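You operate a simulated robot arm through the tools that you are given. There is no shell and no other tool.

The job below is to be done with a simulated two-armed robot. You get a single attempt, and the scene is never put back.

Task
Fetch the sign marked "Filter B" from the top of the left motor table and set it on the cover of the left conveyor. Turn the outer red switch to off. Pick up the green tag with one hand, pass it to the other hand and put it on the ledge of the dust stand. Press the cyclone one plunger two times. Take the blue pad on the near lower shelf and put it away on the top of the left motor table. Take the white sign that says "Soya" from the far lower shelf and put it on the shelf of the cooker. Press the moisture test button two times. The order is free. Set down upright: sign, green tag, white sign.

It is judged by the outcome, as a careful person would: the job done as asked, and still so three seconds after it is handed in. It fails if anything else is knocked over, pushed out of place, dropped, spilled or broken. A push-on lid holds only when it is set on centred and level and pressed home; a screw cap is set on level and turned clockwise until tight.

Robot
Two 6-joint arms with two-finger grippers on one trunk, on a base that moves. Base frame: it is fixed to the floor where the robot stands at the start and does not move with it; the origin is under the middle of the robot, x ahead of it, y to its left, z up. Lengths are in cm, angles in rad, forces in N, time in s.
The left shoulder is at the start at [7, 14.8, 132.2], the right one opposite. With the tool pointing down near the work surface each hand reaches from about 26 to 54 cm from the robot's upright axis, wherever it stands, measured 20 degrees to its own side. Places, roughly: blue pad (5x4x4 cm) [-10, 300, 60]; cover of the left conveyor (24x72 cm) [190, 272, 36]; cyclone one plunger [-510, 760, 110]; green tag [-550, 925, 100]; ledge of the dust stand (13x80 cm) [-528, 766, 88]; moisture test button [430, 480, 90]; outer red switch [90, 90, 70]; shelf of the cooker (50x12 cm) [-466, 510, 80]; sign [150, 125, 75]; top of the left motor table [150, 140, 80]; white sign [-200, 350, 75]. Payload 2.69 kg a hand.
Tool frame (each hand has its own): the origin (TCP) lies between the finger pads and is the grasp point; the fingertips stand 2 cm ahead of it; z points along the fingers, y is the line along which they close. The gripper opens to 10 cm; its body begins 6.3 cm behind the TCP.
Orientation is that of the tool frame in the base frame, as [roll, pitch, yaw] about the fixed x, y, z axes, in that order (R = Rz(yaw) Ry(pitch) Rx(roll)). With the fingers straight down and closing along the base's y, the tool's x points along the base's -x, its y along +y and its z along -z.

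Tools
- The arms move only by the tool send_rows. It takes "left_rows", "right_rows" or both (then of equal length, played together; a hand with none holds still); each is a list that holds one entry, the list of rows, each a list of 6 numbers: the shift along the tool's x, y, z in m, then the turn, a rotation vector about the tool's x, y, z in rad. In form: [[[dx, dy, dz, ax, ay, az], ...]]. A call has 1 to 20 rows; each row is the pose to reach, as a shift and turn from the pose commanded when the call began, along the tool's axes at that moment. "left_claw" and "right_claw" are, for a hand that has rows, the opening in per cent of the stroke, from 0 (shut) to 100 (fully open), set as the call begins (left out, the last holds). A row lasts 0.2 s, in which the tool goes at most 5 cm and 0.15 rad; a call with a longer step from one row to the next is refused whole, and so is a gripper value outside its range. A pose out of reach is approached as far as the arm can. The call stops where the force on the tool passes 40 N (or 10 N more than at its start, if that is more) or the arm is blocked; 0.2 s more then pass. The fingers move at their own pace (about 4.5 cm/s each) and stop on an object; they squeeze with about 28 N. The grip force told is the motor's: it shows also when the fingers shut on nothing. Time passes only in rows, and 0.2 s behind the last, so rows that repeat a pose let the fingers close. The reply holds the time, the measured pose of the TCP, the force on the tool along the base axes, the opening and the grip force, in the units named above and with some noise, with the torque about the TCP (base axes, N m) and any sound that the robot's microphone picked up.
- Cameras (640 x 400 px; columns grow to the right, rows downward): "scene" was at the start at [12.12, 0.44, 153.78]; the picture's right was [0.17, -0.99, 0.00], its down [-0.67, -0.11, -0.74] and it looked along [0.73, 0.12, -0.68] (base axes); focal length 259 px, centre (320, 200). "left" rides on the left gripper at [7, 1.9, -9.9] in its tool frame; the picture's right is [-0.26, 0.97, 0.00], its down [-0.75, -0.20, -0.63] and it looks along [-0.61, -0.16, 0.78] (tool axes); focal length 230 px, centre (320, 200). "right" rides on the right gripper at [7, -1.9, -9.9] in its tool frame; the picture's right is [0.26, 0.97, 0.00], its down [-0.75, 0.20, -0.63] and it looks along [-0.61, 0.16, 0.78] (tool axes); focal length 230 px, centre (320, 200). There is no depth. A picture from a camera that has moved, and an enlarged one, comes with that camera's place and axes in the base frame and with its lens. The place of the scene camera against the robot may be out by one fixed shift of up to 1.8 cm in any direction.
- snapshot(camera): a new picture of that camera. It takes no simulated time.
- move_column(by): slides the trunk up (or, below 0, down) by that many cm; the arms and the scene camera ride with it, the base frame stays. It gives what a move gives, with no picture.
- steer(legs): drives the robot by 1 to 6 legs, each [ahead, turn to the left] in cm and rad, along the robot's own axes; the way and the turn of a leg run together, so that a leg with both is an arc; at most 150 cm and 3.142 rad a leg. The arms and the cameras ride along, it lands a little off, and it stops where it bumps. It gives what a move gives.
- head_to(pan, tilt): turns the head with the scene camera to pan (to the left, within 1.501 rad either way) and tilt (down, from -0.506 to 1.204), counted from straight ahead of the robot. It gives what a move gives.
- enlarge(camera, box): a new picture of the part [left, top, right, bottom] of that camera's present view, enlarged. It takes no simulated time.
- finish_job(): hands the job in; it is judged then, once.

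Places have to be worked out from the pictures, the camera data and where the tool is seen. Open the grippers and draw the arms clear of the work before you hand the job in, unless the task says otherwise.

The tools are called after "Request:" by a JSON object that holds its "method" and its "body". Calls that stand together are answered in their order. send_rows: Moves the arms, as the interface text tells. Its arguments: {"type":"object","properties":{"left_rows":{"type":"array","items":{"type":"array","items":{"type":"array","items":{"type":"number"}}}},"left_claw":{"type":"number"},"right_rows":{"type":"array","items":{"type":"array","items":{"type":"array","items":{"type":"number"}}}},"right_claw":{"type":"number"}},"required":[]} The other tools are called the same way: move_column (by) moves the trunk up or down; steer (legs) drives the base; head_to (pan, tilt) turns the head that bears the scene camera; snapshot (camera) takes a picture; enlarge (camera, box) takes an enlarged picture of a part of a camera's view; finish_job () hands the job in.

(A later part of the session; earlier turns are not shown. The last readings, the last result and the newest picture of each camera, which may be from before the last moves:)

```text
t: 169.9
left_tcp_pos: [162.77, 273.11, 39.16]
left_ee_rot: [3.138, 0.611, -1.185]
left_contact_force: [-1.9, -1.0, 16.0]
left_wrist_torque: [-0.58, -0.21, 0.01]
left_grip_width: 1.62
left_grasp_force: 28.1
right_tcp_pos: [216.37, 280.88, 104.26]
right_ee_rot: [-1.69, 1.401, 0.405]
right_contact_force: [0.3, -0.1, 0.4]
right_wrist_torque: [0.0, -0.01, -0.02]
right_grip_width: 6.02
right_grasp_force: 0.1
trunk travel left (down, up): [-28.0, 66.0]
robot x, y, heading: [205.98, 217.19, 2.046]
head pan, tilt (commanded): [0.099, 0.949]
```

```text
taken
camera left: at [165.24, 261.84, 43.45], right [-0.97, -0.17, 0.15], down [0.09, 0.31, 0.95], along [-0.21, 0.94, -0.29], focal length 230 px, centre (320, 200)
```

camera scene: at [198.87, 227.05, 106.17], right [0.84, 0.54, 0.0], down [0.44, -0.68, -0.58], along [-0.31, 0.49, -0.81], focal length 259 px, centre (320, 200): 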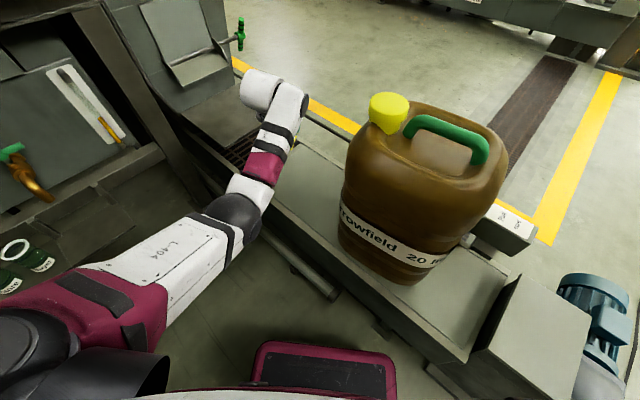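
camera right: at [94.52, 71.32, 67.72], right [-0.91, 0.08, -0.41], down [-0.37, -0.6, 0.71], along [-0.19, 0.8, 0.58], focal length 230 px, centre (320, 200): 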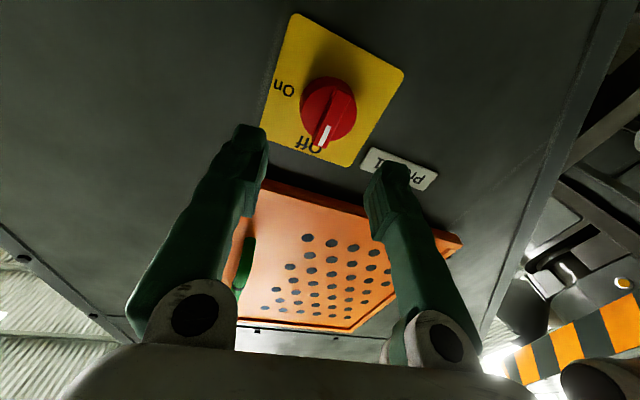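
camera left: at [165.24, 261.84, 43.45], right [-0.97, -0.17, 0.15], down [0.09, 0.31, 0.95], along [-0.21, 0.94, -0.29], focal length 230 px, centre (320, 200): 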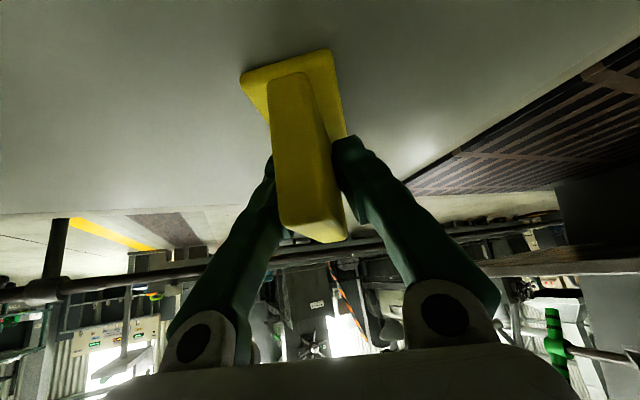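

Contact at z=39.2 with 16 N, so the sign stands on the cover. I ease the pressure slightly and open the gripper.

Request:
{"method": "send_rows", "body": {"left_rows": [[[-0.0017, 0, -0.0025, 0, 0, 0], [-0.0017, 0, -0.0025, 0, 0, 0]]], "left_claw": 0}}

Request:
{"method": "send_rows", "body": {"left_rows": [[[0, 0, 0, 0, 0, 0], [0, 0, 0, 0, 0, 0], [0, 0, 0, 0, 0, 0], [0, 0, 0, 0, 0, 0]]], "left_claw": 60}}

Request:
{"method": "snapshot", "body": {"camera": "left"}}

```text
t: 170.5
left_tcp_pos: [162.85, 272.92, 39.13]
left_ee_rot: [3.141, 0.605, -1.186]
left_contact_force: [-2.0, 3.6, 10.2]
left_wrist_torque: [0.27, 0.11, -0.01]
left_grip_width: 1.65
left_grasp_force: 28.4
right_tcp_pos: [216.34, 280.69, 104.21]
right_ee_rot: [-1.698, 1.402, 0.397]
right_contact_force: [1.1, 0.4, -0.2]
right_wrist_torque: [-0.01, 0.01, 0.01]
right_grip_width: 6.04
right_grasp_force: 0.2
trunk travel left (down, up): [-28.0, 66.0]
robot x, y, heading: [206.27, 217.03, 2.041]
head pan, tilt (commanded): [0.099, 0.949]
```

```text
t: 171.5
left_tcp_pos: [162.94, 272.87, 38.93]
left_ee_rot: [3.142, 0.601, -1.182]
left_contact_force: [0.5, 0.5, -0.4]
left_wrist_torque: [-0.02, 0.02, 0.01]
left_grip_width: 6.02
left_grasp_force: 0.0
right_tcp_pos: [216.25, 281.0, 104.15]
right_ee_rot: [-1.711, 1.405, 0.387]
right_contact_force: [0.7, -0.3, -0.3]
right_wrist_torque: [0.0, -0.03, -0.02]
right_grip_width: 6.02
right_grasp_force: 0.1
trunk travel left (down, up): [-28.0, 66.0]
robot x, y, heading: [206.21, 217.38, 2.039]
head pan, tilt (commanded): [0.099, 0.949]
```

```text
taken
camera left: at [165.26, 261.81, 43.34], right [-0.97, -0.17, 0.15], down [0.09, 0.32, 0.94], along [-0.21, 0.93, -0.3], focal length 230 px, centre (320, 200)
```

left: 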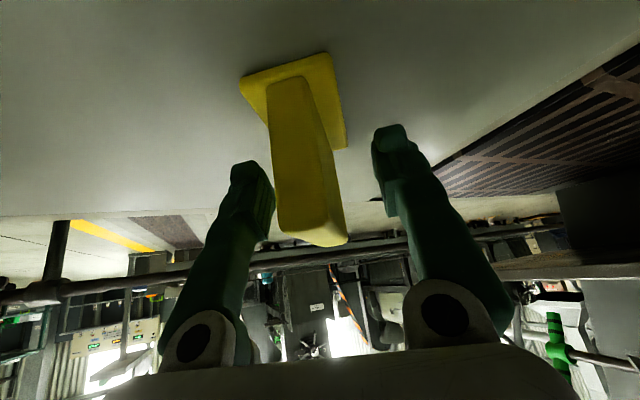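

The sign stands free between the open fingers. I raise the trunk straight up to clear it and check.

Request:
{"method": "move_column", "body": {"by": 20}}

Request:
{"method": "snapshot", "body": {"camera": "left"}}

Request:
{"method": "move_column", "body": {"by": 38}}

Request:
{"method": "snapshot", "body": {"camera": "scene"}}

```text
t: 173.6
left_tcp_pos: [162.92, 272.9, 58.99]
left_ee_rot: [-3.141, 0.601, -1.183]
left_contact_force: [0.7, -0.2, -0.6]
left_wrist_torque: [-0.02, -0.01, 0.01]
left_grip_width: 6.0
left_grasp_force: 0.1
right_tcp_pos: [216.14, 280.98, 124.16]
right_ee_rot: [-1.711, 1.402, 0.386]
right_contact_force: [-0.8, 0.7, 0.5]
right_wrist_torque: [0.0, -0.02, -0.02]
right_grip_width: 5.99
right_grasp_force: 0.0
trunk travel left (down, up): [-48.0, 46.0]
robot x, y, heading: [206.41, 217.36, 2.037]
head pan, tilt (commanded): [0.099, 0.949]
```

```text
taken
camera left: at [165.26, 261.83, 63.33], right [-0.97, -0.17, 0.15], down [0.09, 0.32, 0.94], along [-0.21, 0.93, -0.3], focal length 230 px, centre (320, 200)
```

left: 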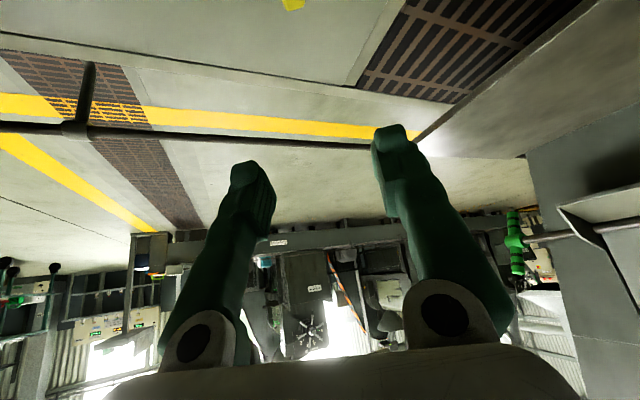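

```text
t: 177.3
left_tcp_pos: [162.82, 272.97, 97.01]
left_ee_rot: [-3.141, 0.602, -1.182]
left_contact_force: [0.4, -0.2, 0.7]
left_wrist_torque: [0.0, -0.01, -0.01]
left_grip_width: 6.01
left_grasp_force: 0.0
right_tcp_pos: [216.25, 281.06, 162.05]
right_ee_rot: [-1.711, 1.403, 0.387]
right_contact_force: [-0.5, 0.0, -0.2]
right_wrist_torque: [0.03, 0.0, -0.01]
right_grip_width: 6.02
right_grasp_force: 0.0
trunk travel left (down, up): [-86.0, 8.0]
robot x, y, heading: [206.05, 217.54, 2.034]
head pan, tilt (commanded): [0.099, 0.949]
```

```text
taken
camera scene: at [198.87, 227.07, 150.17], right [0.84, 0.54, 0.0], down [0.44, -0.68, -0.58], along [-0.31, 0.49, -0.81], focal length 259 px, centre (320, 200)
```

scene: 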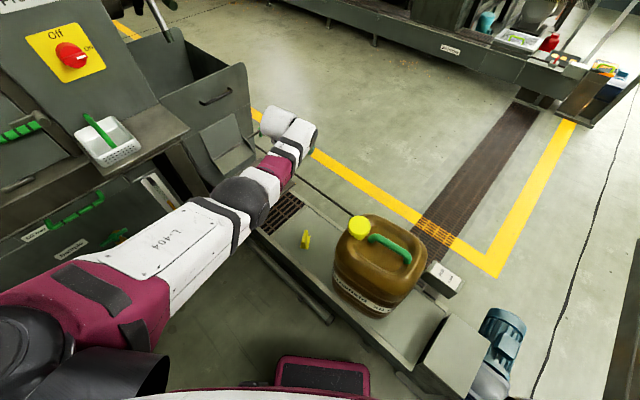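

The sign stands upright on the cover. Now I back away from the conveyor along my line of approach.

Request:
{"method": "steer", "body": {"legs": [[-45, 0]]}}

Request:
{"method": "snapshot", "body": {"camera": "scene"}}

```text
t: 180.0
left_tcp_pos: [183.36, 233.02, 96.87]
left_ee_rot: [3.141, 0.599, -1.188]
left_contact_force: [0.5, 0.2, 0.2]
left_wrist_torque: [-0.02, 0.05, -0.02]
left_grip_width: 6.0
left_grasp_force: 0.1
right_tcp_pos: [236.66, 241.03, 162.05]
right_ee_rot: [-1.722, 1.402, 0.374]
right_contact_force: [0.4, 0.8, 0.1]
right_wrist_torque: [0.0, 0.03, 0.01]
right_grip_width: 6.03
right_grasp_force: 0.0
trunk travel left (down, up): [-86.0, 8.0]
robot x, y, heading: [226.58, 177.45, 2.037]
head pan, tilt (commanded): [0.099, 0.949]
```

```text
taken
camera scene: at [219.15, 187.08, 150.15], right [0.84, 0.54, 0.0], down [0.44, -0.69, -0.58], along [-0.31, 0.49, -0.81], focal length 259 px, centre (320, 200)
```

scene: 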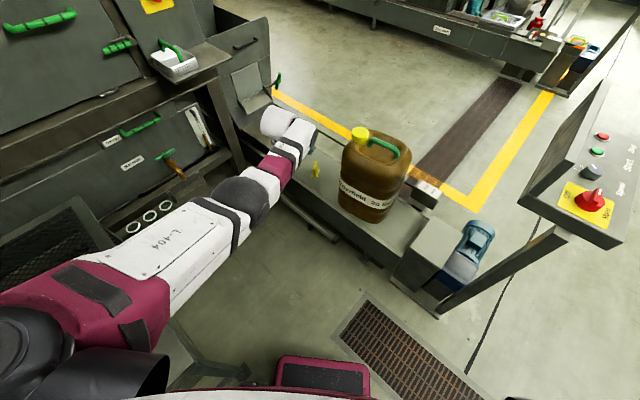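

I tuck both arms for driving: left tool back to straight down and closer in, right hand back down along the path it went up.

Request:
{"method": "send_rows", "body": {"left_rows": [[[0.0275, 0.01, -0.0188, 0, 0.1, 0], [0.055, 0.02, -0.0377, 0, 0.2, 0], [0.0825, 0.03, -0.0565, 0, 0.3, 0], [0.11, 0.04, -0.0753, 0, 0.4, 0], [0.1375, 0.05, -0.0942, 0, 0.5, 0], [0.165, 0.06, -0.113, 0, 0.6, 0], [0.165, 0.06, -0.113, 0, 0.6, 0], [0.165, 0.06, -0.113, 0, 0.6, 0], [0.165, 0.06, -0.113, 0, 0.6, 0], [0.165, 0.06, -0.113, 0, 0.6, 0], [0.165, 0.06, -0.113, 0, 0.6, 0], [0.165, 0.06, -0.113, 0, 0.6, 0], [0.165, 0.06, -0.113, 0, 0.6, 0], [0.165, 0.06, -0.113, 0, 0.6, 0], [0.165, 0.06, -0.113, 0, 0.6, 0], [0.165, 0.06, -0.113, 0, 0.6, 0]]], "right_rows": [[[0.042, 0.009, 0.018, 0, 0, 0], [0.084, 0.018, 0.036, 0, 0, 0], [0.126, 0.027, 0.054, 0, 0, 0], [0.168, 0.036, 0.072, 0, 0, 0], [0.21, 0.045, 0.09, 0, 0, 0], [0.251, 0.054, 0.107, 0, 0, 0], [0.293, 0.064, 0.107, 0, 0, 0], [0.335, 0.074, 0.106, 0, 0, 0], [0.377, 0.085, 0.106, 0, 0, 0], [0.419, 0.095, 0.105, 0, 0, 0], [0.461, 0.105, 0.105, 0, 0, 0], [0.503, 0.115, 0.104, 0, 0, 0], [0.544, 0.126, 0.104, 0, 0, 0], [0.545, 0.129, 0.055, 0, 0, 0], [0.545, 0.131, 0.01, 0, 0, 0], [0.545, 0.133, -0.035, 0, 0, 0]]]}}

Request:
{"method": "snapshot", "body": {"camera": "scene"}}

```text
t: 183.4
left_tcp_pos: [185.03, 212.69, 95.98]
left_ee_rot: [3.141, 0.003, -1.187]
left_contact_force: [-0.3, 0.7, 0.0]
left_wrist_torque: [0.03, -0.01, 0.02]
left_grip_width: 6.0
left_grasp_force: 0.0
left hand out of reach, approached as far as the arm can: row 6, 7, 8, 9, 10, 11, 12, 13, 14, 15, 16
right_tcp_pos: [235.5, 234.41, 106.46]
right_ee_rot: [-1.701, 1.403, 0.393]
right_contact_force: [-0.6, -0.4, 1.0]
right_wrist_torque: [0.01, 0.02, -0.02]
right_grip_width: 6.0
right_grasp_force: 0.1
right hand out of reach, approached as far as the arm can: row 1, 2, 3, 4, 5, 6, 7, 8, 9, 10
trunk travel left (down, up): [-86.0, 8.0]
robot x, y, heading: [226.65, 176.96, 2.041]
head pan, tilt (commanded): [0.099, 0.949]
```

```text
taken
camera scene: at [219.19, 186.63, 150.19], right [0.84, 0.54, 0.0], down [0.44, -0.69, -0.58], along [-0.31, 0.49, -0.81], focal length 259 px, centre (320, 200)
```

scene: 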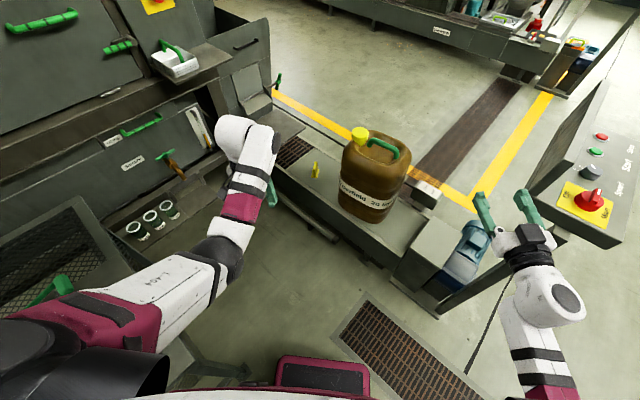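

I turn the right tool to point straight down and bring it inward a little.

Request:
{"method": "send_rows", "body": {"right_rows": [[[0.006, 0.008, 0, 0, 0.13, 0], [0.012, 0.016, 0, 0, 0.26, 0], [0.018, 0.024, 0, 0, 0.39, 0], [0.024, 0.032, 0, 0, 0.52, 0], [0.03, 0.04, 0, 0, 0.65, 0], [0.036, 0.048, 0, 0, 0.78, 0], [0.042, 0.056, 0, 0, 0.91, 0], [0.048, 0.064, 0, 0, 1.04, 0], [0.054, 0.072, 0, 0, 1.17, 0], [0.06, 0.08, 0, 0, 1.3, 0], [0.066, 0.088, 0, 0, 1.4, 0], [0.07, 0.095, 0, 0, 1.5, 0], [0.07, 0.1, 0, 0, 1.54, 0]]]}}

Request:
{"method": "head_to", "body": {"pan": -1.0, "tilt": 0.5}}

Request:
{"method": "snapshot", "body": {"camera": "scene"}}

```text
t: 186.2
left_tcp_pos: [185.0, 212.7, 96.03]
left_ee_rot: [3.141, 0.002, -1.185]
left_contact_force: [0.4, -0.3, 0.3]
left_wrist_torque: [-0.03, -0.04, 0.05]
left_grip_width: 5.98
left_grasp_force: 0.0
right_tcp_pos: [230.4, 236.11, 95.96]
right_ee_rot: [-2.976, -0.022, -0.989]
right_contact_force: [-0.1, 0.6, 0.0]
right_wrist_torque: [0.01, -0.02, 0.05]
right_grip_width: 5.99
right_grasp_force: 0.1
right hand out of reach, approached as far as the arm can: row 1, 2, 3, 4, 5, 6, 7, 8, 9, 10, 11, 12, 13
trunk travel left (down, up): [-86.0, 8.0]
robot x, y, heading: [226.55, 177.44, 2.034]
head pan, tilt (commanded): [0.099, 0.949]
```

```text
t: 187.6
left_tcp_pos: [185.01, 212.78, 95.96]
left_ee_rot: [3.141, 0.004, -1.187]
left_contact_force: [0.0, 0.8, 0.9]
left_wrist_torque: [-0.01, 0.03, 0.01]
left_grip_width: 6.01
left_grasp_force: 0.2
right_tcp_pos: [230.32, 236.12, 96.05]
right_ee_rot: [-2.977, -0.019, -0.988]
right_contact_force: [-0.5, 0.3, 0.7]
right_wrist_torque: [-0.01, -0.03, 0.0]
right_grip_width: 5.99
right_grasp_force: 0.1
trunk travel left (down, up): [-86.0, 8.0]
robot x, y, heading: [226.37, 176.93, 2.039]
head pan, tilt (commanded): [-1.0, 0.499]
```

```text
taken
camera scene: at [227.76, 188.55, 153.92], right [0.86, -0.51, 0.0], down [-0.24, -0.41, -0.88], along [0.45, 0.76, -0.48], focal length 259 px, centre (320, 200)
```

scene: 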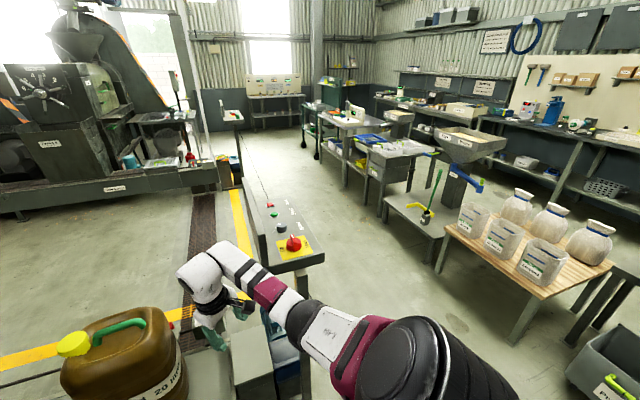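

There is a corridor between the e-stop post (x≤266) and the wooden bench (x≥342). I narrow the right arm inward and back up so my rear clears the motor table before turning.

Request:
{"method": "send_rows", "body": {"right_rows": [[[0, 0.03, 0, -0.05, 0, 0], [0, 0.06, 0, -0.1, 0, 0], [0, 0.09, 0, -0.15, 0, 0], [0.02, 0.12, 0, -0.16, 0, 0.05], [0.03, 0.13, 0, -0.16, 0, 0.1]]]}}

Request:
{"method": "steer", "body": {"legs": [[-32, 0], [0, -1.22]]}}

Request:
{"method": "head_to", "body": {"pan": 0.2, "tilt": 0.5}}

Request:
{"method": "snapshot", "body": {"camera": "scene"}}

```text
t: 188.8
left_tcp_pos: [184.98, 212.81, 95.98]
left_ee_rot: [3.141, 0.002, -1.187]
left_contact_force: [-0.9, 0.3, 1.0]
left_wrist_torque: [-0.03, -0.06, 0.0]
left_grip_width: 6.02
left_grasp_force: 0.0
right_tcp_pos: [224.89, 236.9, 89.89]
right_ee_rot: [3.14, -0.019, -1.044]
right_contact_force: [0.7, 0.4, -0.5]
right_wrist_torque: [0.01, 0.02, 0.03]
right_grip_width: 6.02
right_grasp_force: 0.0
right hand out of reach, approached as far as the arm can: row 1, 2, 3, 4, 5
trunk travel left (down, up): [-86.0, 8.0]
robot x, y, heading: [226.43, 177.34, 2.041]
head pan, tilt (commanded): [-1.0, 0.499]
```

```text
t: 193.9
left_tcp_pos: [259.86, 199.61, 95.94]
left_ee_rot: [3.14, 0.004, -2.4]
left_contact_force: [0.6, -0.2, 0.1]
left_wrist_torque: [-0.02, 0.04, 0.02]
left_grip_width: 6.0
left_grasp_force: 0.0
right_tcp_pos: [296.36, 170.8, 89.94]
right_ee_rot: [3.137, -0.019, -2.257]
right_contact_force: [-0.6, 0.7, -0.8]
right_wrist_torque: [0.02, -0.02, 0.02]
right_grip_width: 5.99
right_grasp_force: 0.0
trunk travel left (down, up): [-86.0, 8.0]
robot x, y, heading: [241.14, 148.26, 0.823]
head pan, tilt (commanded): [-1.0, 0.499]
```

```text
t: 195.3
left_tcp_pos: [260.06, 199.67, 96.06]
left_ee_rot: [3.14, 0.002, -2.4]
left_contact_force: [-0.2, -0.1, -0.3]
left_wrist_torque: [0.0, 0.02, -0.02]
left_grip_width: 6.0
left_grasp_force: 0.1
right_tcp_pos: [296.33, 170.77, 90.03]
right_ee_rot: [3.138, -0.019, -2.255]
right_contact_force: [0.6, 0.0, 0.1]
right_wrist_torque: [0.01, 0.0, 0.01]
right_grip_width: 5.98
right_grasp_force: 0.0
trunk travel left (down, up): [-86.0, 8.0]
robot x, y, heading: [240.83, 148.6, 0.822]
head pan, tilt (commanded): [0.201, 0.499]
```

```text
taken
camera scene: at [248.15, 158.8, 153.92], right [0.85, -0.52, 0.0], down [-0.25, -0.41, -0.88], along [0.46, 0.75, -0.48], focal length 259 px, centre (320, 200)
```

scene: 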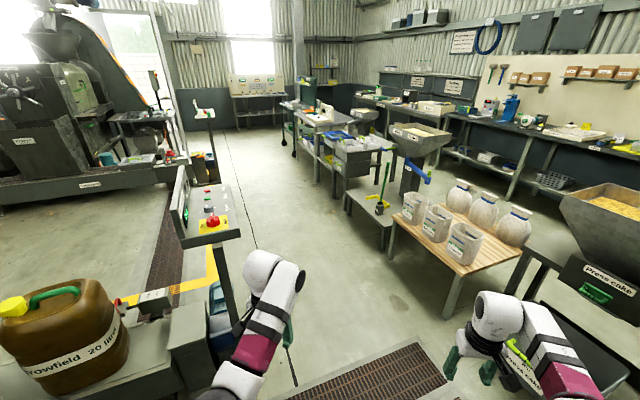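

The corridor is clear. I drive through it in steps: ahead, slight left, ahead again, then face north.

Request:
{"method": "steer", "body": {"legs": [[55, 0], [0, 0.38], [62, 0], [0, 0.37]]}}

Request:
{"method": "snapshot", "body": {"camera": "scene"}}

```text
t: 203.9
left_tcp_pos: [278.95, 296.75, 96.03]
left_ee_rot: [3.141, 0.001, -1.645]
left_contact_force: [0.8, 0.5, 0.3]
left_wrist_torque: [0.03, 0.01, 0.02]
left_grip_width: 6.0
left_grasp_force: 0.0
right_tcp_pos: [325.41, 300.92, 89.92]
right_ee_rot: [3.138, -0.019, -1.501]
right_contact_force: [-0.2, 0.0, 0.0]
right_wrist_torque: [0.01, 0.03, 0.01]
right_grip_width: 5.98
right_grasp_force: 0.1
trunk travel left (down, up): [-86.0, 8.0]
robot x, y, heading: [300.27, 246.59, 1.582]
head pan, tilt (commanded): [0.201, 0.499]
```

```text
taken
camera scene: at [297.57, 259.46, 153.93], right [0.98, 0.21, 0.0], down [0.1, -0.47, -0.88], along [-0.18, 0.86, -0.48], focal length 259 px, centre (320, 200)
```

scene: 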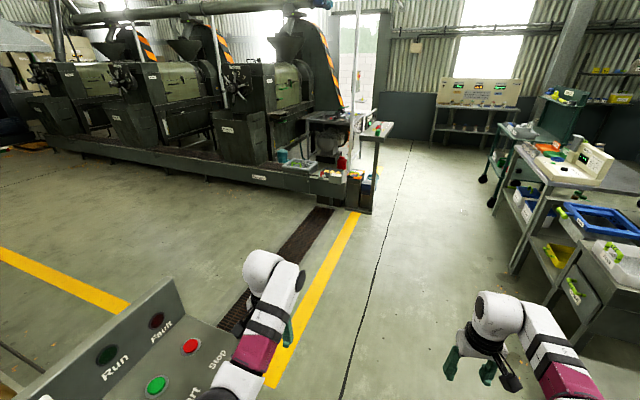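

The instrument on the table at the right is near the given place of the moisture test button, so I'll do that now while close. I zoom in on it.

Request:
{"method": "enlarge", "body": {"camera": "scene", "box": [480, 80, 640, 280]}}

Request:
{"method": "head_to", "body": {"pan": -0.9, "tilt": 0.4}}

Request:
{"method": "snapshot", "body": {"camera": "scene"}}

```text
2.00 times, centred on (560, 180) of scene
camera zoom: at [297.57, 259.46, 153.93], right [0.98, 0.21, 0.0], down [0.1, -0.47, -0.88], along [-0.18, 0.86, -0.48], focal length 517 px, centre (-160, 240)
```

zoom: 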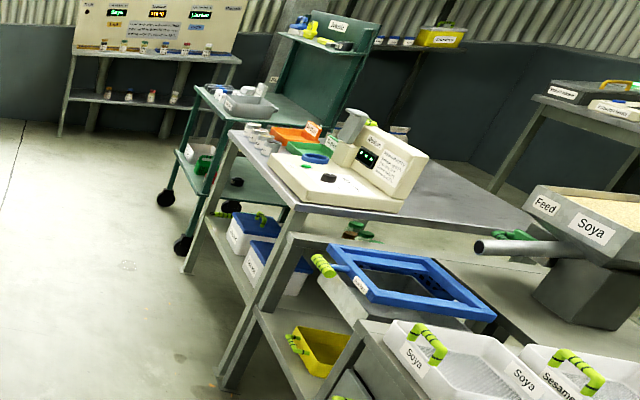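

```text
t: 205.2
left_tcp_pos: [278.88, 296.91, 95.9]
left_ee_rot: [3.142, 0.001, -1.645]
left_contact_force: [0.5, -0.1, -0.6]
left_wrist_torque: [0.0, -0.01, -0.05]
left_grip_width: 5.97
left_grasp_force: 0.1
right_tcp_pos: [325.25, 300.74, 89.98]
right_ee_rot: [3.137, -0.019, -1.499]
right_contact_force: [-0.5, 0.3, -0.8]
right_wrist_torque: [0.0, -0.02, 0.01]
right_grip_width: 6.02
right_grasp_force: 0.0
trunk travel left (down, up): [-86.0, 8.0]
robot x, y, heading: [300.48, 246.57, 1.581]
head pan, tilt (commanded): [-0.901, 0.4]
```

```text
taken
camera scene: at [306.46, 256.44, 154.83], right [0.63, -0.78, 0.0], down [-0.3, -0.24, -0.92], along [0.72, 0.58, -0.39], focal length 259 px, centre (320, 200)
```

scene: 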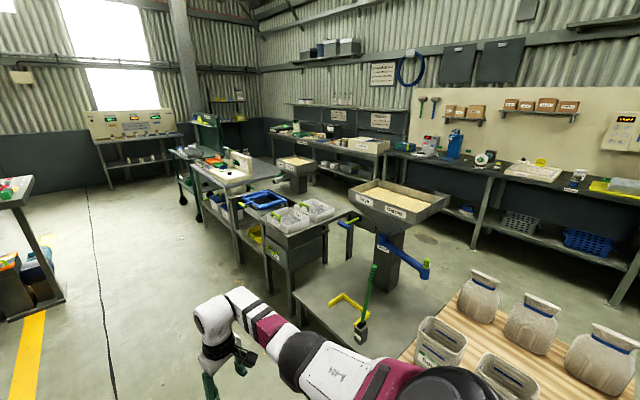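

The white instrument with small buttons sits on the west end of the steel table. I drive north and turn toward it for a closer look.

Request:
{"method": "steer", "body": {"legs": [[150, 0], [30, 0], [0, -1.2]]}}

Request:
{"method": "head_to", "body": {"pan": -0.1, "tilt": 0.4}}

Request:
{"method": "snapshot", "body": {"camera": "scene"}}

```text
t: 217.2
left_tcp_pos: [337.77, 464.26, 95.9]
left_ee_rot: [-3.141, 0.001, -2.844]
left_contact_force: [1.1, -0.2, 0.0]
left_wrist_torque: [-0.01, -0.01, 0.06]
left_grip_width: 6.0
left_grasp_force: 0.0
right_tcp_pos: [358.4, 422.47, 89.86]
right_ee_rot: [3.138, -0.017, -2.7]
right_contact_force: [0.9, 0.6, 0.1]
right_wrist_torque: [0.04, -0.06, 0.02]
right_grip_width: 6.0
right_grasp_force: 0.0
trunk travel left (down, up): [-86.0, 8.0]
robot x, y, heading: [298.74, 425.64, 0.379]
head pan, tilt (commanded): [-0.901, 0.4]
```

```text
t: 218.4
left_tcp_pos: [337.87, 464.24, 95.92]
left_ee_rot: [3.141, 0.001, -2.844]
left_contact_force: [-1.1, -0.1, -0.4]
left_wrist_torque: [-0.01, -0.01, -0.01]
left_grip_width: 6.0
left_grasp_force: 0.1
right_tcp_pos: [358.52, 422.37, 89.93]
right_ee_rot: [3.138, -0.019, -2.7]
right_contact_force: [-0.5, -0.4, 0.0]
right_wrist_torque: [-0.01, 0.0, 0.01]
right_grip_width: 6.01
right_grasp_force: 0.1
trunk travel left (down, up): [-86.0, 8.0]
robot x, y, heading: [298.96, 425.5, 0.383]
head pan, tilt (commanded): [-0.099, 0.4]
```

```text
taken
camera scene: at [311.34, 429.36, 154.83], right [0.28, -0.96, 0.0], down [-0.37, -0.11, -0.92], along [0.89, 0.26, -0.39], focal length 259 px, centre (320, 200)
```

scene: 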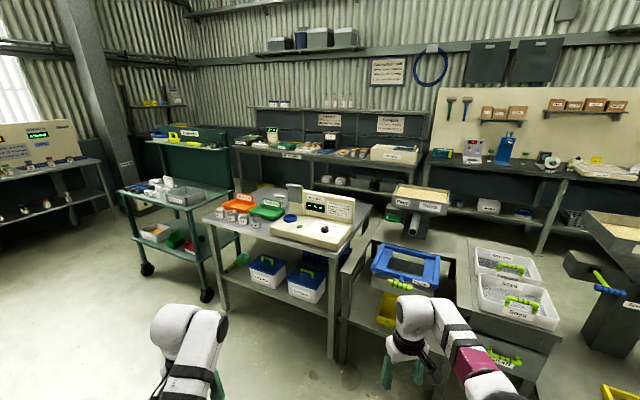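

Request:
{"method": "enlarge", "body": {"camera": "scene", "box": [200, 170, 380, 290]}}

Request:
{"method": "enlarge", "body": {"camera": "scene", "box": [265, 180, 365, 255]}}

```text
3.33 times, centred on (290, 230) of scene
camera zoom: at [311.34, 429.36, 154.83], right [0.28, -0.96, 0.0], down [-0.37, -0.11, -0.92], along [0.89, 0.26, -0.39], focal length 862 px, centre (420, 100)
```

zoom: 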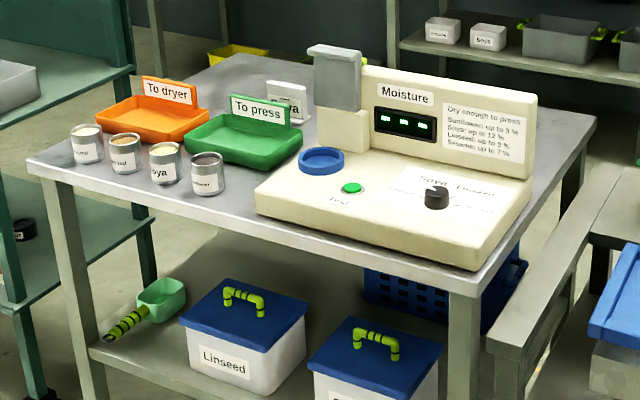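

```text
5.33 times, centred on (315, 218) of scene
camera zoom: at [311.34, 429.36, 154.83], right [0.28, -0.96, 0.0], down [-0.37, -0.11, -0.92], along [0.89, 0.26, -0.39], focal length 1379 px, centre (347, 107)
```

zoom: 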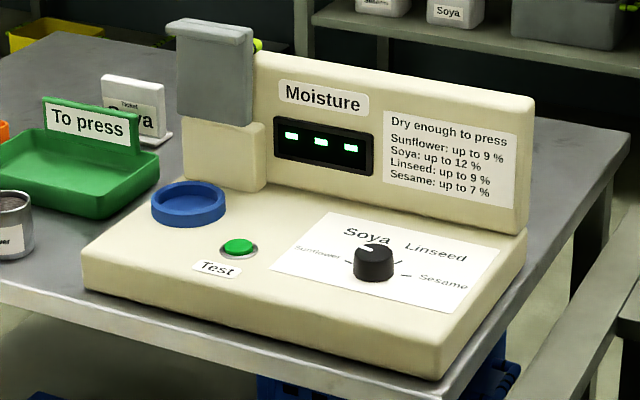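

The green "Test" button on the Moisture instrument is at about [423, 473, 90], facing west. I drive to a spot in front of it, square to the instrument, a bit back.

Request:
{"method": "steer", "body": {"legs": [[0, 0.338], [59, 0], [0, -0.83]]}}

Request:
{"method": "head_to", "body": {"pan": 0.1, "tilt": 0.7}}

Request:
{"method": "snapshot", "body": {"camera": "scene"}}

```text
t: 224.9
left_tcp_pos: [395.7, 479.77, 95.95]
left_ee_rot: [3.141, -0.001, 2.944]
left_contact_force: [-0.4, 0.5, -0.8]
left_wrist_torque: [-0.02, 0.0, -0.01]
left_grip_width: 5.99
left_grasp_force: 0.0
right_tcp_pos: [393.89, 433.16, 89.93]
right_ee_rot: [3.139, -0.018, 3.087]
right_contact_force: [-1.4, -0.5, -0.3]
right_wrist_torque: [0.01, -0.02, 0.03]
right_grip_width: 6.02
right_grasp_force: 0.1
trunk travel left (down, up): [-86.0, 8.0]
robot x, y, heading: [343.06, 464.37, -0.116]
head pan, tilt (commanded): [-0.099, 0.4]
```

```text
t: 225.7
left_tcp_pos: [395.62, 479.53, 96.16]
left_ee_rot: [3.14, 0.002, 2.942]
left_contact_force: [0.2, -0.4, 0.8]
left_wrist_torque: [0.02, 0.0, -0.01]
left_grip_width: 6.02
left_grasp_force: 0.0
right_tcp_pos: [394.0, 433.03, 90.03]
right_ee_rot: [3.139, -0.02, 3.088]
right_contact_force: [0.8, 0.1, 0.6]
right_wrist_torque: [0.04, 0.0, 0.01]
right_grip_width: 6.0
right_grasp_force: 0.0
trunk travel left (down, up): [-86.0, 8.0]
robot x, y, heading: [343.16, 464.7, -0.115]
head pan, tilt (commanded): [0.099, 0.7]
```

```text
taken
camera scene: at [355.52, 462.74, 152.16], right [-0.02, -1.0, 0.0], down [-0.64, 0.01, -0.77], along [0.77, -0.01, -0.64], focal length 259 px, centre (320, 200)
```

scene: 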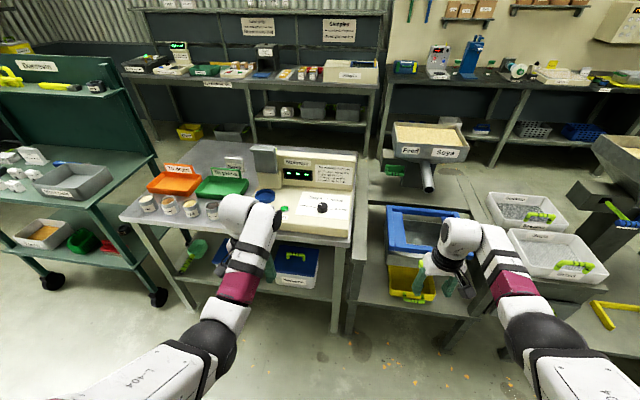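

Triangulating gives the button at about [429, 475, 87]. I raise the trunk a little so both hands clear the tables and drive 32 cm closer.

Request:
{"method": "move_column", "body": {"by": 8}}

Request:
{"method": "steer", "body": {"legs": [[32, 0]]}}

Request:
{"method": "snapshot", "body": {"camera": "left"}}

Request:
{"method": "snapshot", "body": {"camera": "scene"}}

```text
t: 226.9
left_tcp_pos: [395.68, 479.57, 103.99]
left_ee_rot: [3.141, 0.001, 2.945]
left_contact_force: [-0.5, -0.1, 0.3]
left_wrist_torque: [0.02, 0.0, 0.01]
left_grip_width: 5.99
left_grasp_force: 0.0
right_tcp_pos: [394.02, 433.16, 97.94]
right_ee_rot: [3.138, -0.019, 3.088]
right_contact_force: [-0.2, 0.4, -0.2]
right_wrist_torque: [0.01, 0.03, 0.0]
right_grip_width: 5.99
right_grasp_force: 0.0
trunk travel left (down, up): [-94.0, 0.0]
robot x, y, heading: [343.2, 464.42, -0.112]
head pan, tilt (commanded): [0.099, 0.7]
```

```text
t: 229.0
left_tcp_pos: [427.56, 475.82, 104.21]
left_ee_rot: [-3.141, 0.005, 2.944]
left_contact_force: [-0.4, -0.3, 0.6]
left_wrist_torque: [0.0, -0.01, -0.02]
left_grip_width: 5.99
left_grasp_force: 0.0
right_tcp_pos: [425.91, 429.25, 97.98]
right_ee_rot: [3.138, -0.019, 3.086]
right_contact_force: [-0.2, 0.0, -0.1]
right_wrist_torque: [0.03, -0.03, 0.0]
right_grip_width: 6.0
right_grasp_force: 0.0
trunk travel left (down, up): [-94.0, 0.0]
robot x, y, heading: [375.19, 460.5, -0.115]
head pan, tilt (commanded): [0.099, 0.7]
```

```text
taken
camera left: at [420.91, 479.06, 114.11], right [0.44, 0.9, 0.0], down [0.69, -0.34, 0.63], along [0.57, -0.28, -0.77], focal length 230 px, centre (320, 200)
```

left: 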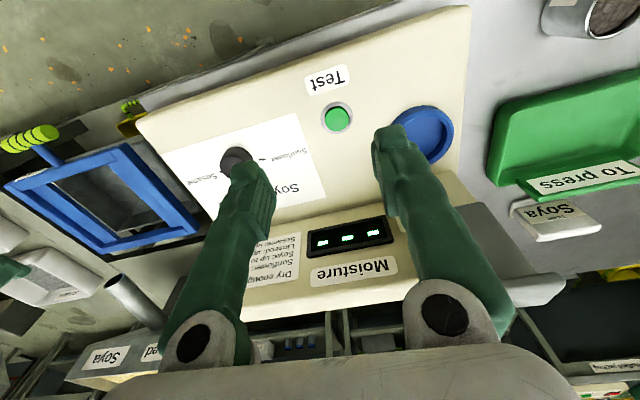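

```text
taken
camera scene: at [387.27, 459.09, 160.18], right [-0.02, -1.0, 0.0], down [-0.64, 0.01, -0.77], along [0.77, -0.01, -0.64], focal length 259 px, centre (320, 200)
```

scene: 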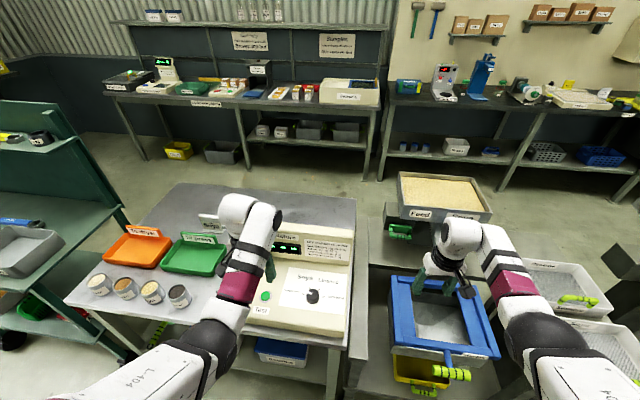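

The button shows clearly under the left hand at about [430, 476.6]. I close the fingers, centre over it and come down to about 3 cm above.

Request:
{"method": "send_rows", "body": {"left_rows": [[[-0.011, 0.006, 0, 0, 0, 0], [-0.0224, 0.0124, 0, 0, 0, 0], [-0.0224, 0.0124, 0.025, 0, 0, 0], [-0.0224, 0.0124, 0.05, 0, 0, 0], [-0.0224, 0.0124, 0.08, 0, 0, 0], [-0.0224, 0.0124, 0.1, 0, 0, 0], [-0.0224, 0.0124, 0.1, 0, 0, 0]]], "left_claw": 0}}

Request:
{"method": "snapshot", "body": {"camera": "left"}}

Request:
{"method": "enlarge", "body": {"camera": "scene", "box": [200, 220, 360, 340]}}

```text
t: 230.6
left_tcp_pos: [430.34, 476.54, 93.95]
left_ee_rot: [-3.141, 0.001, 2.942]
left_contact_force: [0.0, -0.9, 0.4]
left_wrist_torque: [0.01, -0.01, 0.0]
left_grip_width: 0.02
left_grasp_force: 27.9
right_tcp_pos: [426.0, 429.3, 97.92]
right_ee_rot: [3.139, -0.02, 3.084]
right_contact_force: [-1.0, -0.3, 0.6]
right_wrist_torque: [-0.02, 0.0, -0.02]
right_grip_width: 6.01
right_grasp_force: 0.0
trunk travel left (down, up): [-94.0, 0.0]
robot x, y, heading: [375.3, 460.45, -0.117]
head pan, tilt (commanded): [0.099, 0.7]
```

```text
taken
camera left: at [423.66, 479.81, 104.0], right [0.44, 0.9, 0.0], down [0.69, -0.35, 0.63], along [0.57, -0.28, -0.78], focal length 230 px, centre (320, 200)
```

left: 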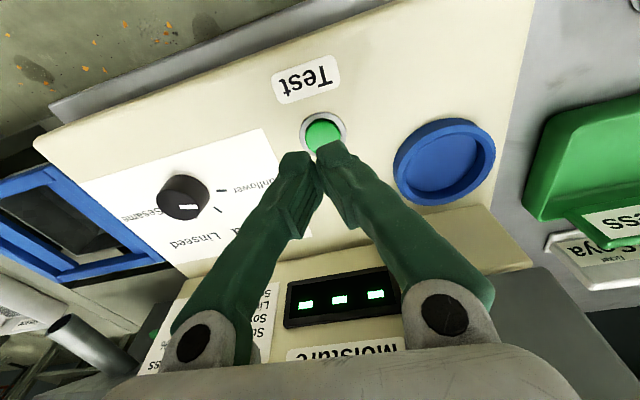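

```text
3.33 times, centred on (280, 280) of scene
camera zoom: at [387.61, 459.03, 160.15], right [-0.02, -1.0, 0.0], down [-0.64, 0.01, -0.76], along [0.76, -0.01, -0.64], focal length 862 px, centre (453, -67)
```

zoom: 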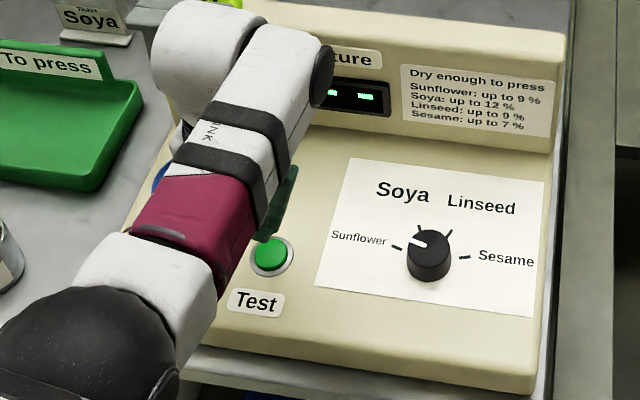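

The closed fingertips are right over the button, whose top is at about z=87. I press down slowly until contact.

Request:
{"method": "send_rows", "body": {"left_rows": [[[0, 0.001, 0.012, 0, 0, 0], [0, 0.002, 0.024, 0, 0, 0], [0, 0.002, 0.034, 0, 0, 0], [0, 0.002, 0.04, 0, 0, 0], [0, 0.002, 0.044, 0, 0, 0], [0, 0.002, 0.048, 0, 0, 0]]], "left_claw": 0}}

Request:
{"method": "snapshot", "body": {"camera": "left"}}

```text
t: 232.0
left_tcp_pos: [430.31, 476.82, 89.21]
left_ee_rot: [3.139, 0.001, 2.944]
left_contact_force: [-0.2, -0.8, -0.6]
left_wrist_torque: [0.0, -0.02, 0.0]
left_grip_width: 0.0
left_grasp_force: 28.5
right_tcp_pos: [425.93, 429.26, 97.86]
right_ee_rot: [3.139, -0.02, 3.084]
right_contact_force: [-0.4, -0.1, -0.1]
right_wrist_torque: [-0.03, 0.0, -0.03]
right_grip_width: 6.0
right_grasp_force: 0.1
trunk travel left (down, up): [-94.0, 0.0]
robot x, y, heading: [375.5, 460.34, -0.117]
head pan, tilt (commanded): [0.099, 0.7]
```

```text
taken
camera left: at [423.64, 480.02, 99.24], right [0.44, 0.9, 0.0], down [0.7, -0.34, 0.63], along [0.57, -0.28, -0.78], focal length 230 px, centre (320, 200)
```

left: 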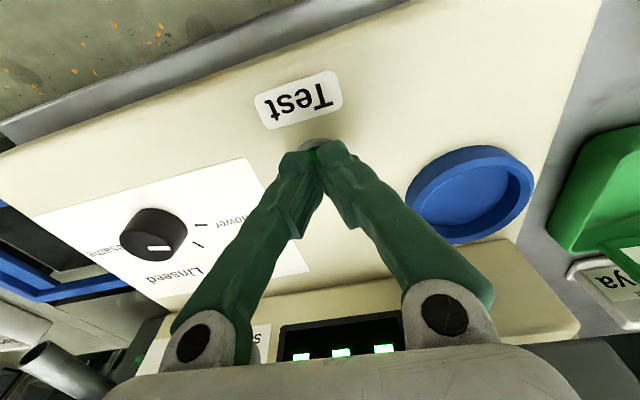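

Request:
{"method": "send_rows", "body": {"left_rows": [[[0, 0, 0.002, 0, 0, 0], [0, 0, 0.004, 0, 0, 0], [0, 0, 0.006, 0, 0, 0]]], "left_claw": 0}}

```text
t: 232.8
left_tcp_pos: [430.26, 476.77, 89.08]
left_ee_rot: [-3.141, 0.001, 2.943]
left_contact_force: [0.7, 0.0, 0.0]
left_wrist_torque: [0.0, -0.02, 0.02]
left_grip_width: 0.0
left_grasp_force: 28.6
left hand out of reach, approached as far as the arm can: row 2, 3
right_tcp_pos: [426.0, 429.27, 98.01]
right_ee_rot: [3.138, -0.02, 3.086]
right_contact_force: [-1.0, 0.0, -0.2]
right_wrist_torque: [0.0, -0.03, 0.0]
right_grip_width: 6.0
right_grasp_force: 0.1
trunk travel left (down, up): [-94.0, 0.0]
robot x, y, heading: [375.52, 460.87, -0.114]
head pan, tilt (commanded): [0.099, 0.7]
```

The arm is at its lower limit from this trunk height. I lift the hand 8 cm, lower the trunk 10 cm, and press from there.

Request:
{"method": "send_rows", "body": {"left_rows": [[[0, 0, -0.04, 0, 0, 0], [0, 0, -0.08, 0, 0, 0], [0, 0, -0.11, 0, 0, 0], [0, 0, -0.11, 0, 0, 0]]], "left_claw": 0}}

Request:
{"method": "move_column", "body": {"by": -10}}

Request:
{"method": "snapshot", "body": {"camera": "left"}}

Request:
{"method": "snapshot", "body": {"camera": "scene"}}

```text
t: 234.0
left_tcp_pos: [428.0, 477.89, 97.72]
left_ee_rot: [3.131, -0.116, 2.96]
left_contact_force: [0.3, -0.7, 0.0]
left_wrist_torque: [0.06, 0.0, -0.02]
left_grip_width: 0.01
left_grasp_force: 27.8
left hand out of reach, approached as far as the arm can: row 1, 2, 3
right_tcp_pos: [425.83, 429.55, 98.14]
right_ee_rot: [3.136, -0.018, 3.088]
right_contact_force: [0.4, -0.1, 0.8]
right_wrist_torque: [-0.02, -0.01, 0.02]
right_grip_width: 5.98
right_grasp_force: 0.1
trunk travel left (down, up): [-94.0, 0.0]
robot x, y, heading: [375.38, 460.5, -0.112]
head pan, tilt (commanded): [0.099, 0.7]
stopped in row 4 (left hand): the arm was blocked; the commanded pose is now the measured one
```

```text
t: 235.4
left_tcp_pos: [428.24, 477.87, 87.63]
left_ee_rot: [3.129, -0.116, 2.96]
left_contact_force: [0.1, -0.3, -0.3]
left_wrist_torque: [-0.03, 0.01, 0.01]
left_grip_width: 0.0
left_grasp_force: 28.0
right_tcp_pos: [426.1, 429.46, 88.07]
right_ee_rot: [3.138, -0.019, 3.087]
right_contact_force: [0.4, 0.0, 0.2]
right_wrist_torque: [-0.01, -0.02, -0.02]
right_grip_width: 6.01
right_grasp_force: 0.1
trunk travel left (down, up): [-84.0, 10.0]
robot x, y, heading: [375.36, 460.19, -0.114]
head pan, tilt (commanded): [0.099, 0.7]
```

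```text
taken
camera left: at [422.61, 480.68, 98.5], right [0.43, 0.9, -0.02], down [0.77, -0.35, 0.54], along [0.48, -0.24, -0.84], focal length 230 px, centre (320, 200)
```

left: 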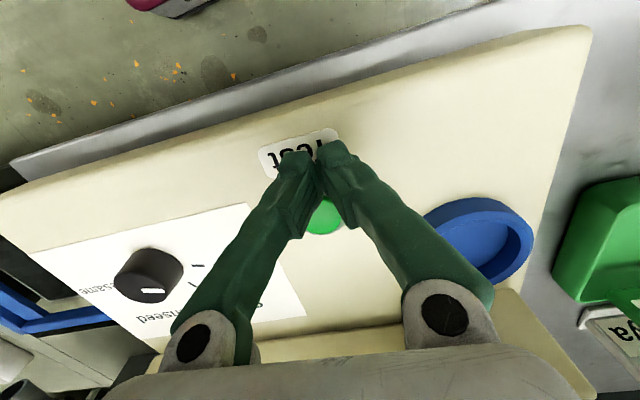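

```text
taken
camera scene: at [387.63, 459.03, 150.15], right [-0.01, -1.0, 0.0], down [-0.64, 0.01, -0.76], along [0.76, -0.01, -0.64], focal length 259 px, centre (320, 200)
```

scene: 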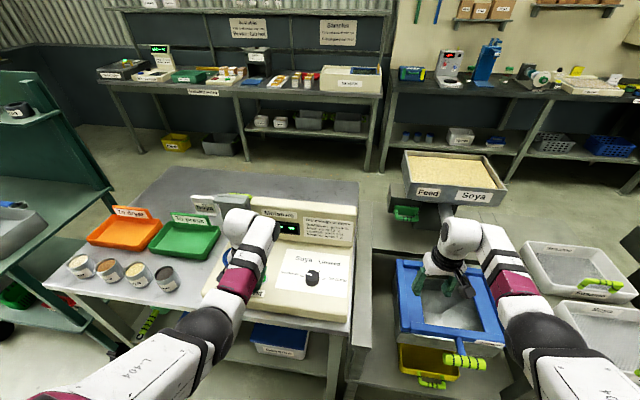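

The hand tilted and ended about 2.5 cm short of the button, not touching anything. I level it, raise it 4 cm and put it back over the button.

Request:
{"method": "send_rows", "body": {"left_rows": [[[0, 0, -0.02, 0, -0.03, 0], [-0.005, -0.002, -0.035, 0, -0.06, 0], [-0.011, -0.005, -0.046, 0, -0.09, 0], [-0.0175, -0.0075, -0.0463, 0, -0.116, 0], [-0.0175, -0.0075, -0.0463, 0, -0.116, 0]]], "left_claw": 0}}

Request:
{"method": "snapshot", "body": {"camera": "left"}}

```text
t: 236.6
left_tcp_pos: [430.39, 476.69, 92.1]
left_ee_rot: [3.13, -0.001, 2.958]
left_contact_force: [0.2, 0.0, -0.4]
left_wrist_torque: [0.02, -0.01, 0.0]
left_grip_width: 0.0
left_grasp_force: 28.0
right_tcp_pos: [426.13, 429.43, 88.02]
right_ee_rot: [3.138, -0.022, 3.086]
right_contact_force: [-0.3, 0.7, -0.2]
right_wrist_torque: [-0.01, 0.0, 0.0]
right_grip_width: 6.01
right_grasp_force: 0.1
trunk travel left (down, up): [-84.0, 10.0]
robot x, y, heading: [375.3, 460.99, -0.108]
head pan, tilt (commanded): [0.099, 0.7]
```

```text
taken
camera left: at [423.56, 479.73, 102.18], right [0.43, 0.9, 0.01], down [0.7, -0.34, 0.63], along [0.57, -0.26, -0.78], focal length 230 px, centre (320, 200)
```

left: 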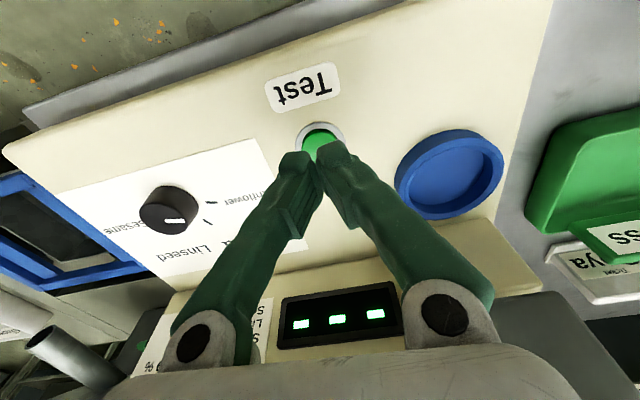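

Centred over the button again. I press down, slowing near contact.

Request:
{"method": "send_rows", "body": {"left_rows": [[[0, 0, 0.012, 0, 0, 0], [0, 0, 0.024, 0, 0, 0], [0, 0, 0.03, 0, 0, 0], [0, 0, 0.034, 0, 0, 0], [0, 0, 0.037, 0, 0, 0], [0, 0, 0.04, 0, 0, 0]]], "left_claw": 0}}

Request:
{"method": "snapshot", "body": {"camera": "left"}}

```text
t: 238.0
left_tcp_pos: [430.16, 476.76, 88.13]
left_ee_rot: [3.128, 0.003, 2.959]
left_contact_force: [-0.8, 0.3, 0.3]
left_wrist_torque: [0.01, -0.04, 0.03]
left_grip_width: 0.0
left_grasp_force: 28.4
right_tcp_pos: [426.02, 429.53, 87.97]
right_ee_rot: [3.137, -0.019, 3.086]
right_contact_force: [-1.0, -0.9, -0.2]
right_wrist_torque: [-0.06, 0.05, -0.02]
right_grip_width: 5.99
right_grasp_force: 0.1
trunk travel left (down, up): [-84.0, 10.0]
robot x, y, heading: [374.86, 460.83, -0.114]
head pan, tilt (commanded): [0.099, 0.7]
```

```text
taken
camera left: at [423.55, 479.75, 98.1], right [0.43, 0.9, 0.01], down [0.7, -0.34, 0.63], along [0.57, -0.26, -0.78], focal length 230 px, centre (320, 200)
```

left: 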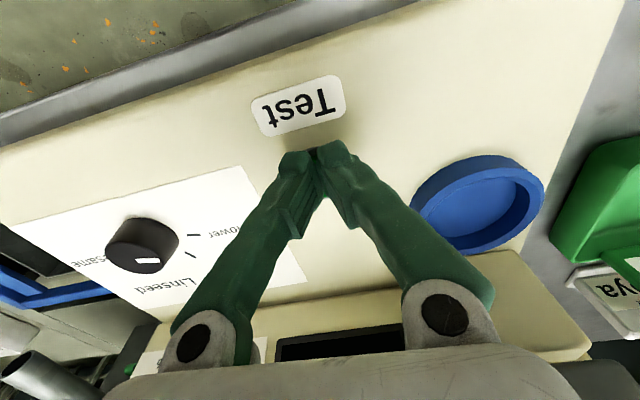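

No contact yet at z=88.1. I continue in 2 mm rows.

Request:
{"method": "send_rows", "body": {"left_rows": [[[0, 0, 0.002, 0, 0, 0], [0, 0, 0.004, 0, 0, 0], [0, 0, 0.006, 0, 0, 0], [0, 0, 0.008, 0, 0, 0]]], "left_claw": 0}}

```text
t: 239.0
left_tcp_pos: [430.16, 476.73, 87.26]
left_ee_rot: [3.128, 0.001, 2.96]
left_contact_force: [-0.3, 0.3, 1.0]
left_wrist_torque: [0.03, 0.01, -0.01]
left_grip_width: 0.0
left_grasp_force: 27.8
right_tcp_pos: [426.09, 429.44, 87.95]
right_ee_rot: [3.138, -0.018, 3.088]
right_contact_force: [0.2, 0.1, 0.4]
right_wrist_torque: [0.01, 0.0, -0.02]
right_grip_width: 6.0
right_grasp_force: 0.1
trunk travel left (down, up): [-84.0, 10.0]
robot x, y, heading: [375.63, 460.59, -0.112]
head pan, tilt (commanded): [0.099, 0.7]
```

Request:
{"method": "snapshot", "body": {"camera": "left"}}

Request:
{"method": "enlarge", "body": {"camera": "left", "box": [260, 100, 400, 200]}}

```text
taken
camera left: at [423.51, 479.77, 97.34], right [0.43, 0.9, 0.01], down [0.7, -0.34, 0.63], along [0.57, -0.26, -0.78], focal length 230 px, centre (320, 200)
```

left: 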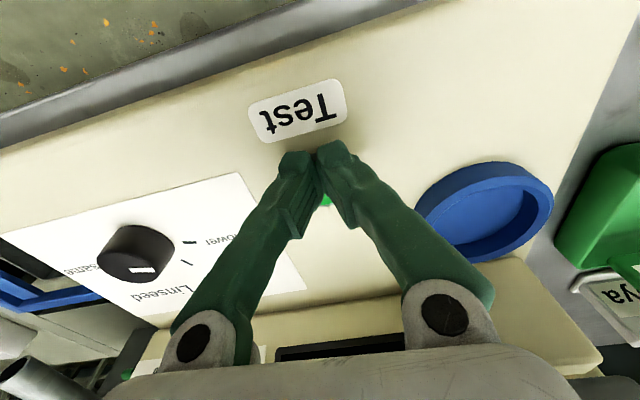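

```text
4.00 times, centred on (330, 150) of left
camera zoom: at [423.51, 479.77, 97.34], right [0.43, 0.9, 0.01], down [0.7, -0.34, 0.63], along [0.57, -0.26, -0.78], focal length 920 px, centre (280, 400)
```

zoom: 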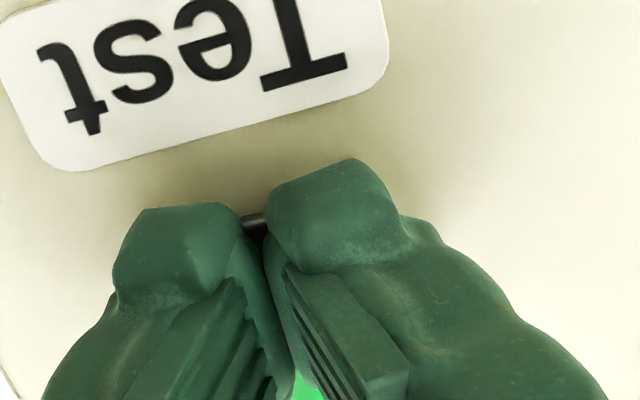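

I see green past the fingertips, so the button is lower (z≈84) and about 1.3 cm further ahead than I assumed. I lift slightly, shift forward, and press again slowly.

Request:
{"method": "send_rows", "body": {"left_rows": [[[0, 0, -0.008, 0, 0, 0], [-0.0065, 0.001, -0.008, 0, 0, 0], [-0.013, 0.002, -0.008, 0, 0, 0], [-0.013, 0.002, -0.002, 0, 0, 0], [-0.013, 0.002, 0.002, 0, 0, 0], [-0.013, 0.002, 0.005, 0, 0, 0], [-0.013, 0.002, 0.008, 0, 0, 0]]], "left_claw": 0}}

Request:
{"method": "snapshot", "body": {"camera": "left"}}

```text
t: 240.6
left_tcp_pos: [431.51, 476.78, 86.77]
left_ee_rot: [3.127, 0.008, 2.959]
left_contact_force: [0.7, 2.2, 11.2]
left_wrist_torque: [-0.03, 0.05, -0.01]
left_grip_width: 0.6
left_grasp_force: 29.7
right_tcp_pos: [425.99, 429.46, 88.13]
right_ee_rot: [3.136, -0.017, 3.087]
right_contact_force: [-0.8, -0.2, 0.0]
right_wrist_torque: [0.04, 0.01, 0.03]
right_grip_width: 5.99
right_grasp_force: 0.1
trunk travel left (down, up): [-84.0, 10.0]
robot x, y, heading: [375.52, 461.09, -0.114]
head pan, tilt (commanded): [0.099, 0.7]
heard: click
```

```text
taken
camera left: at [424.8, 479.77, 96.74], right [0.43, 0.9, 0.01], down [0.7, -0.34, 0.63], along [0.58, -0.26, -0.78], focal length 230 px, centre (320, 200)
```

left: 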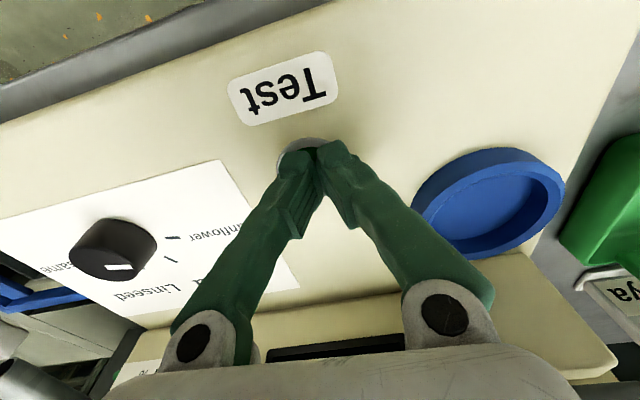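

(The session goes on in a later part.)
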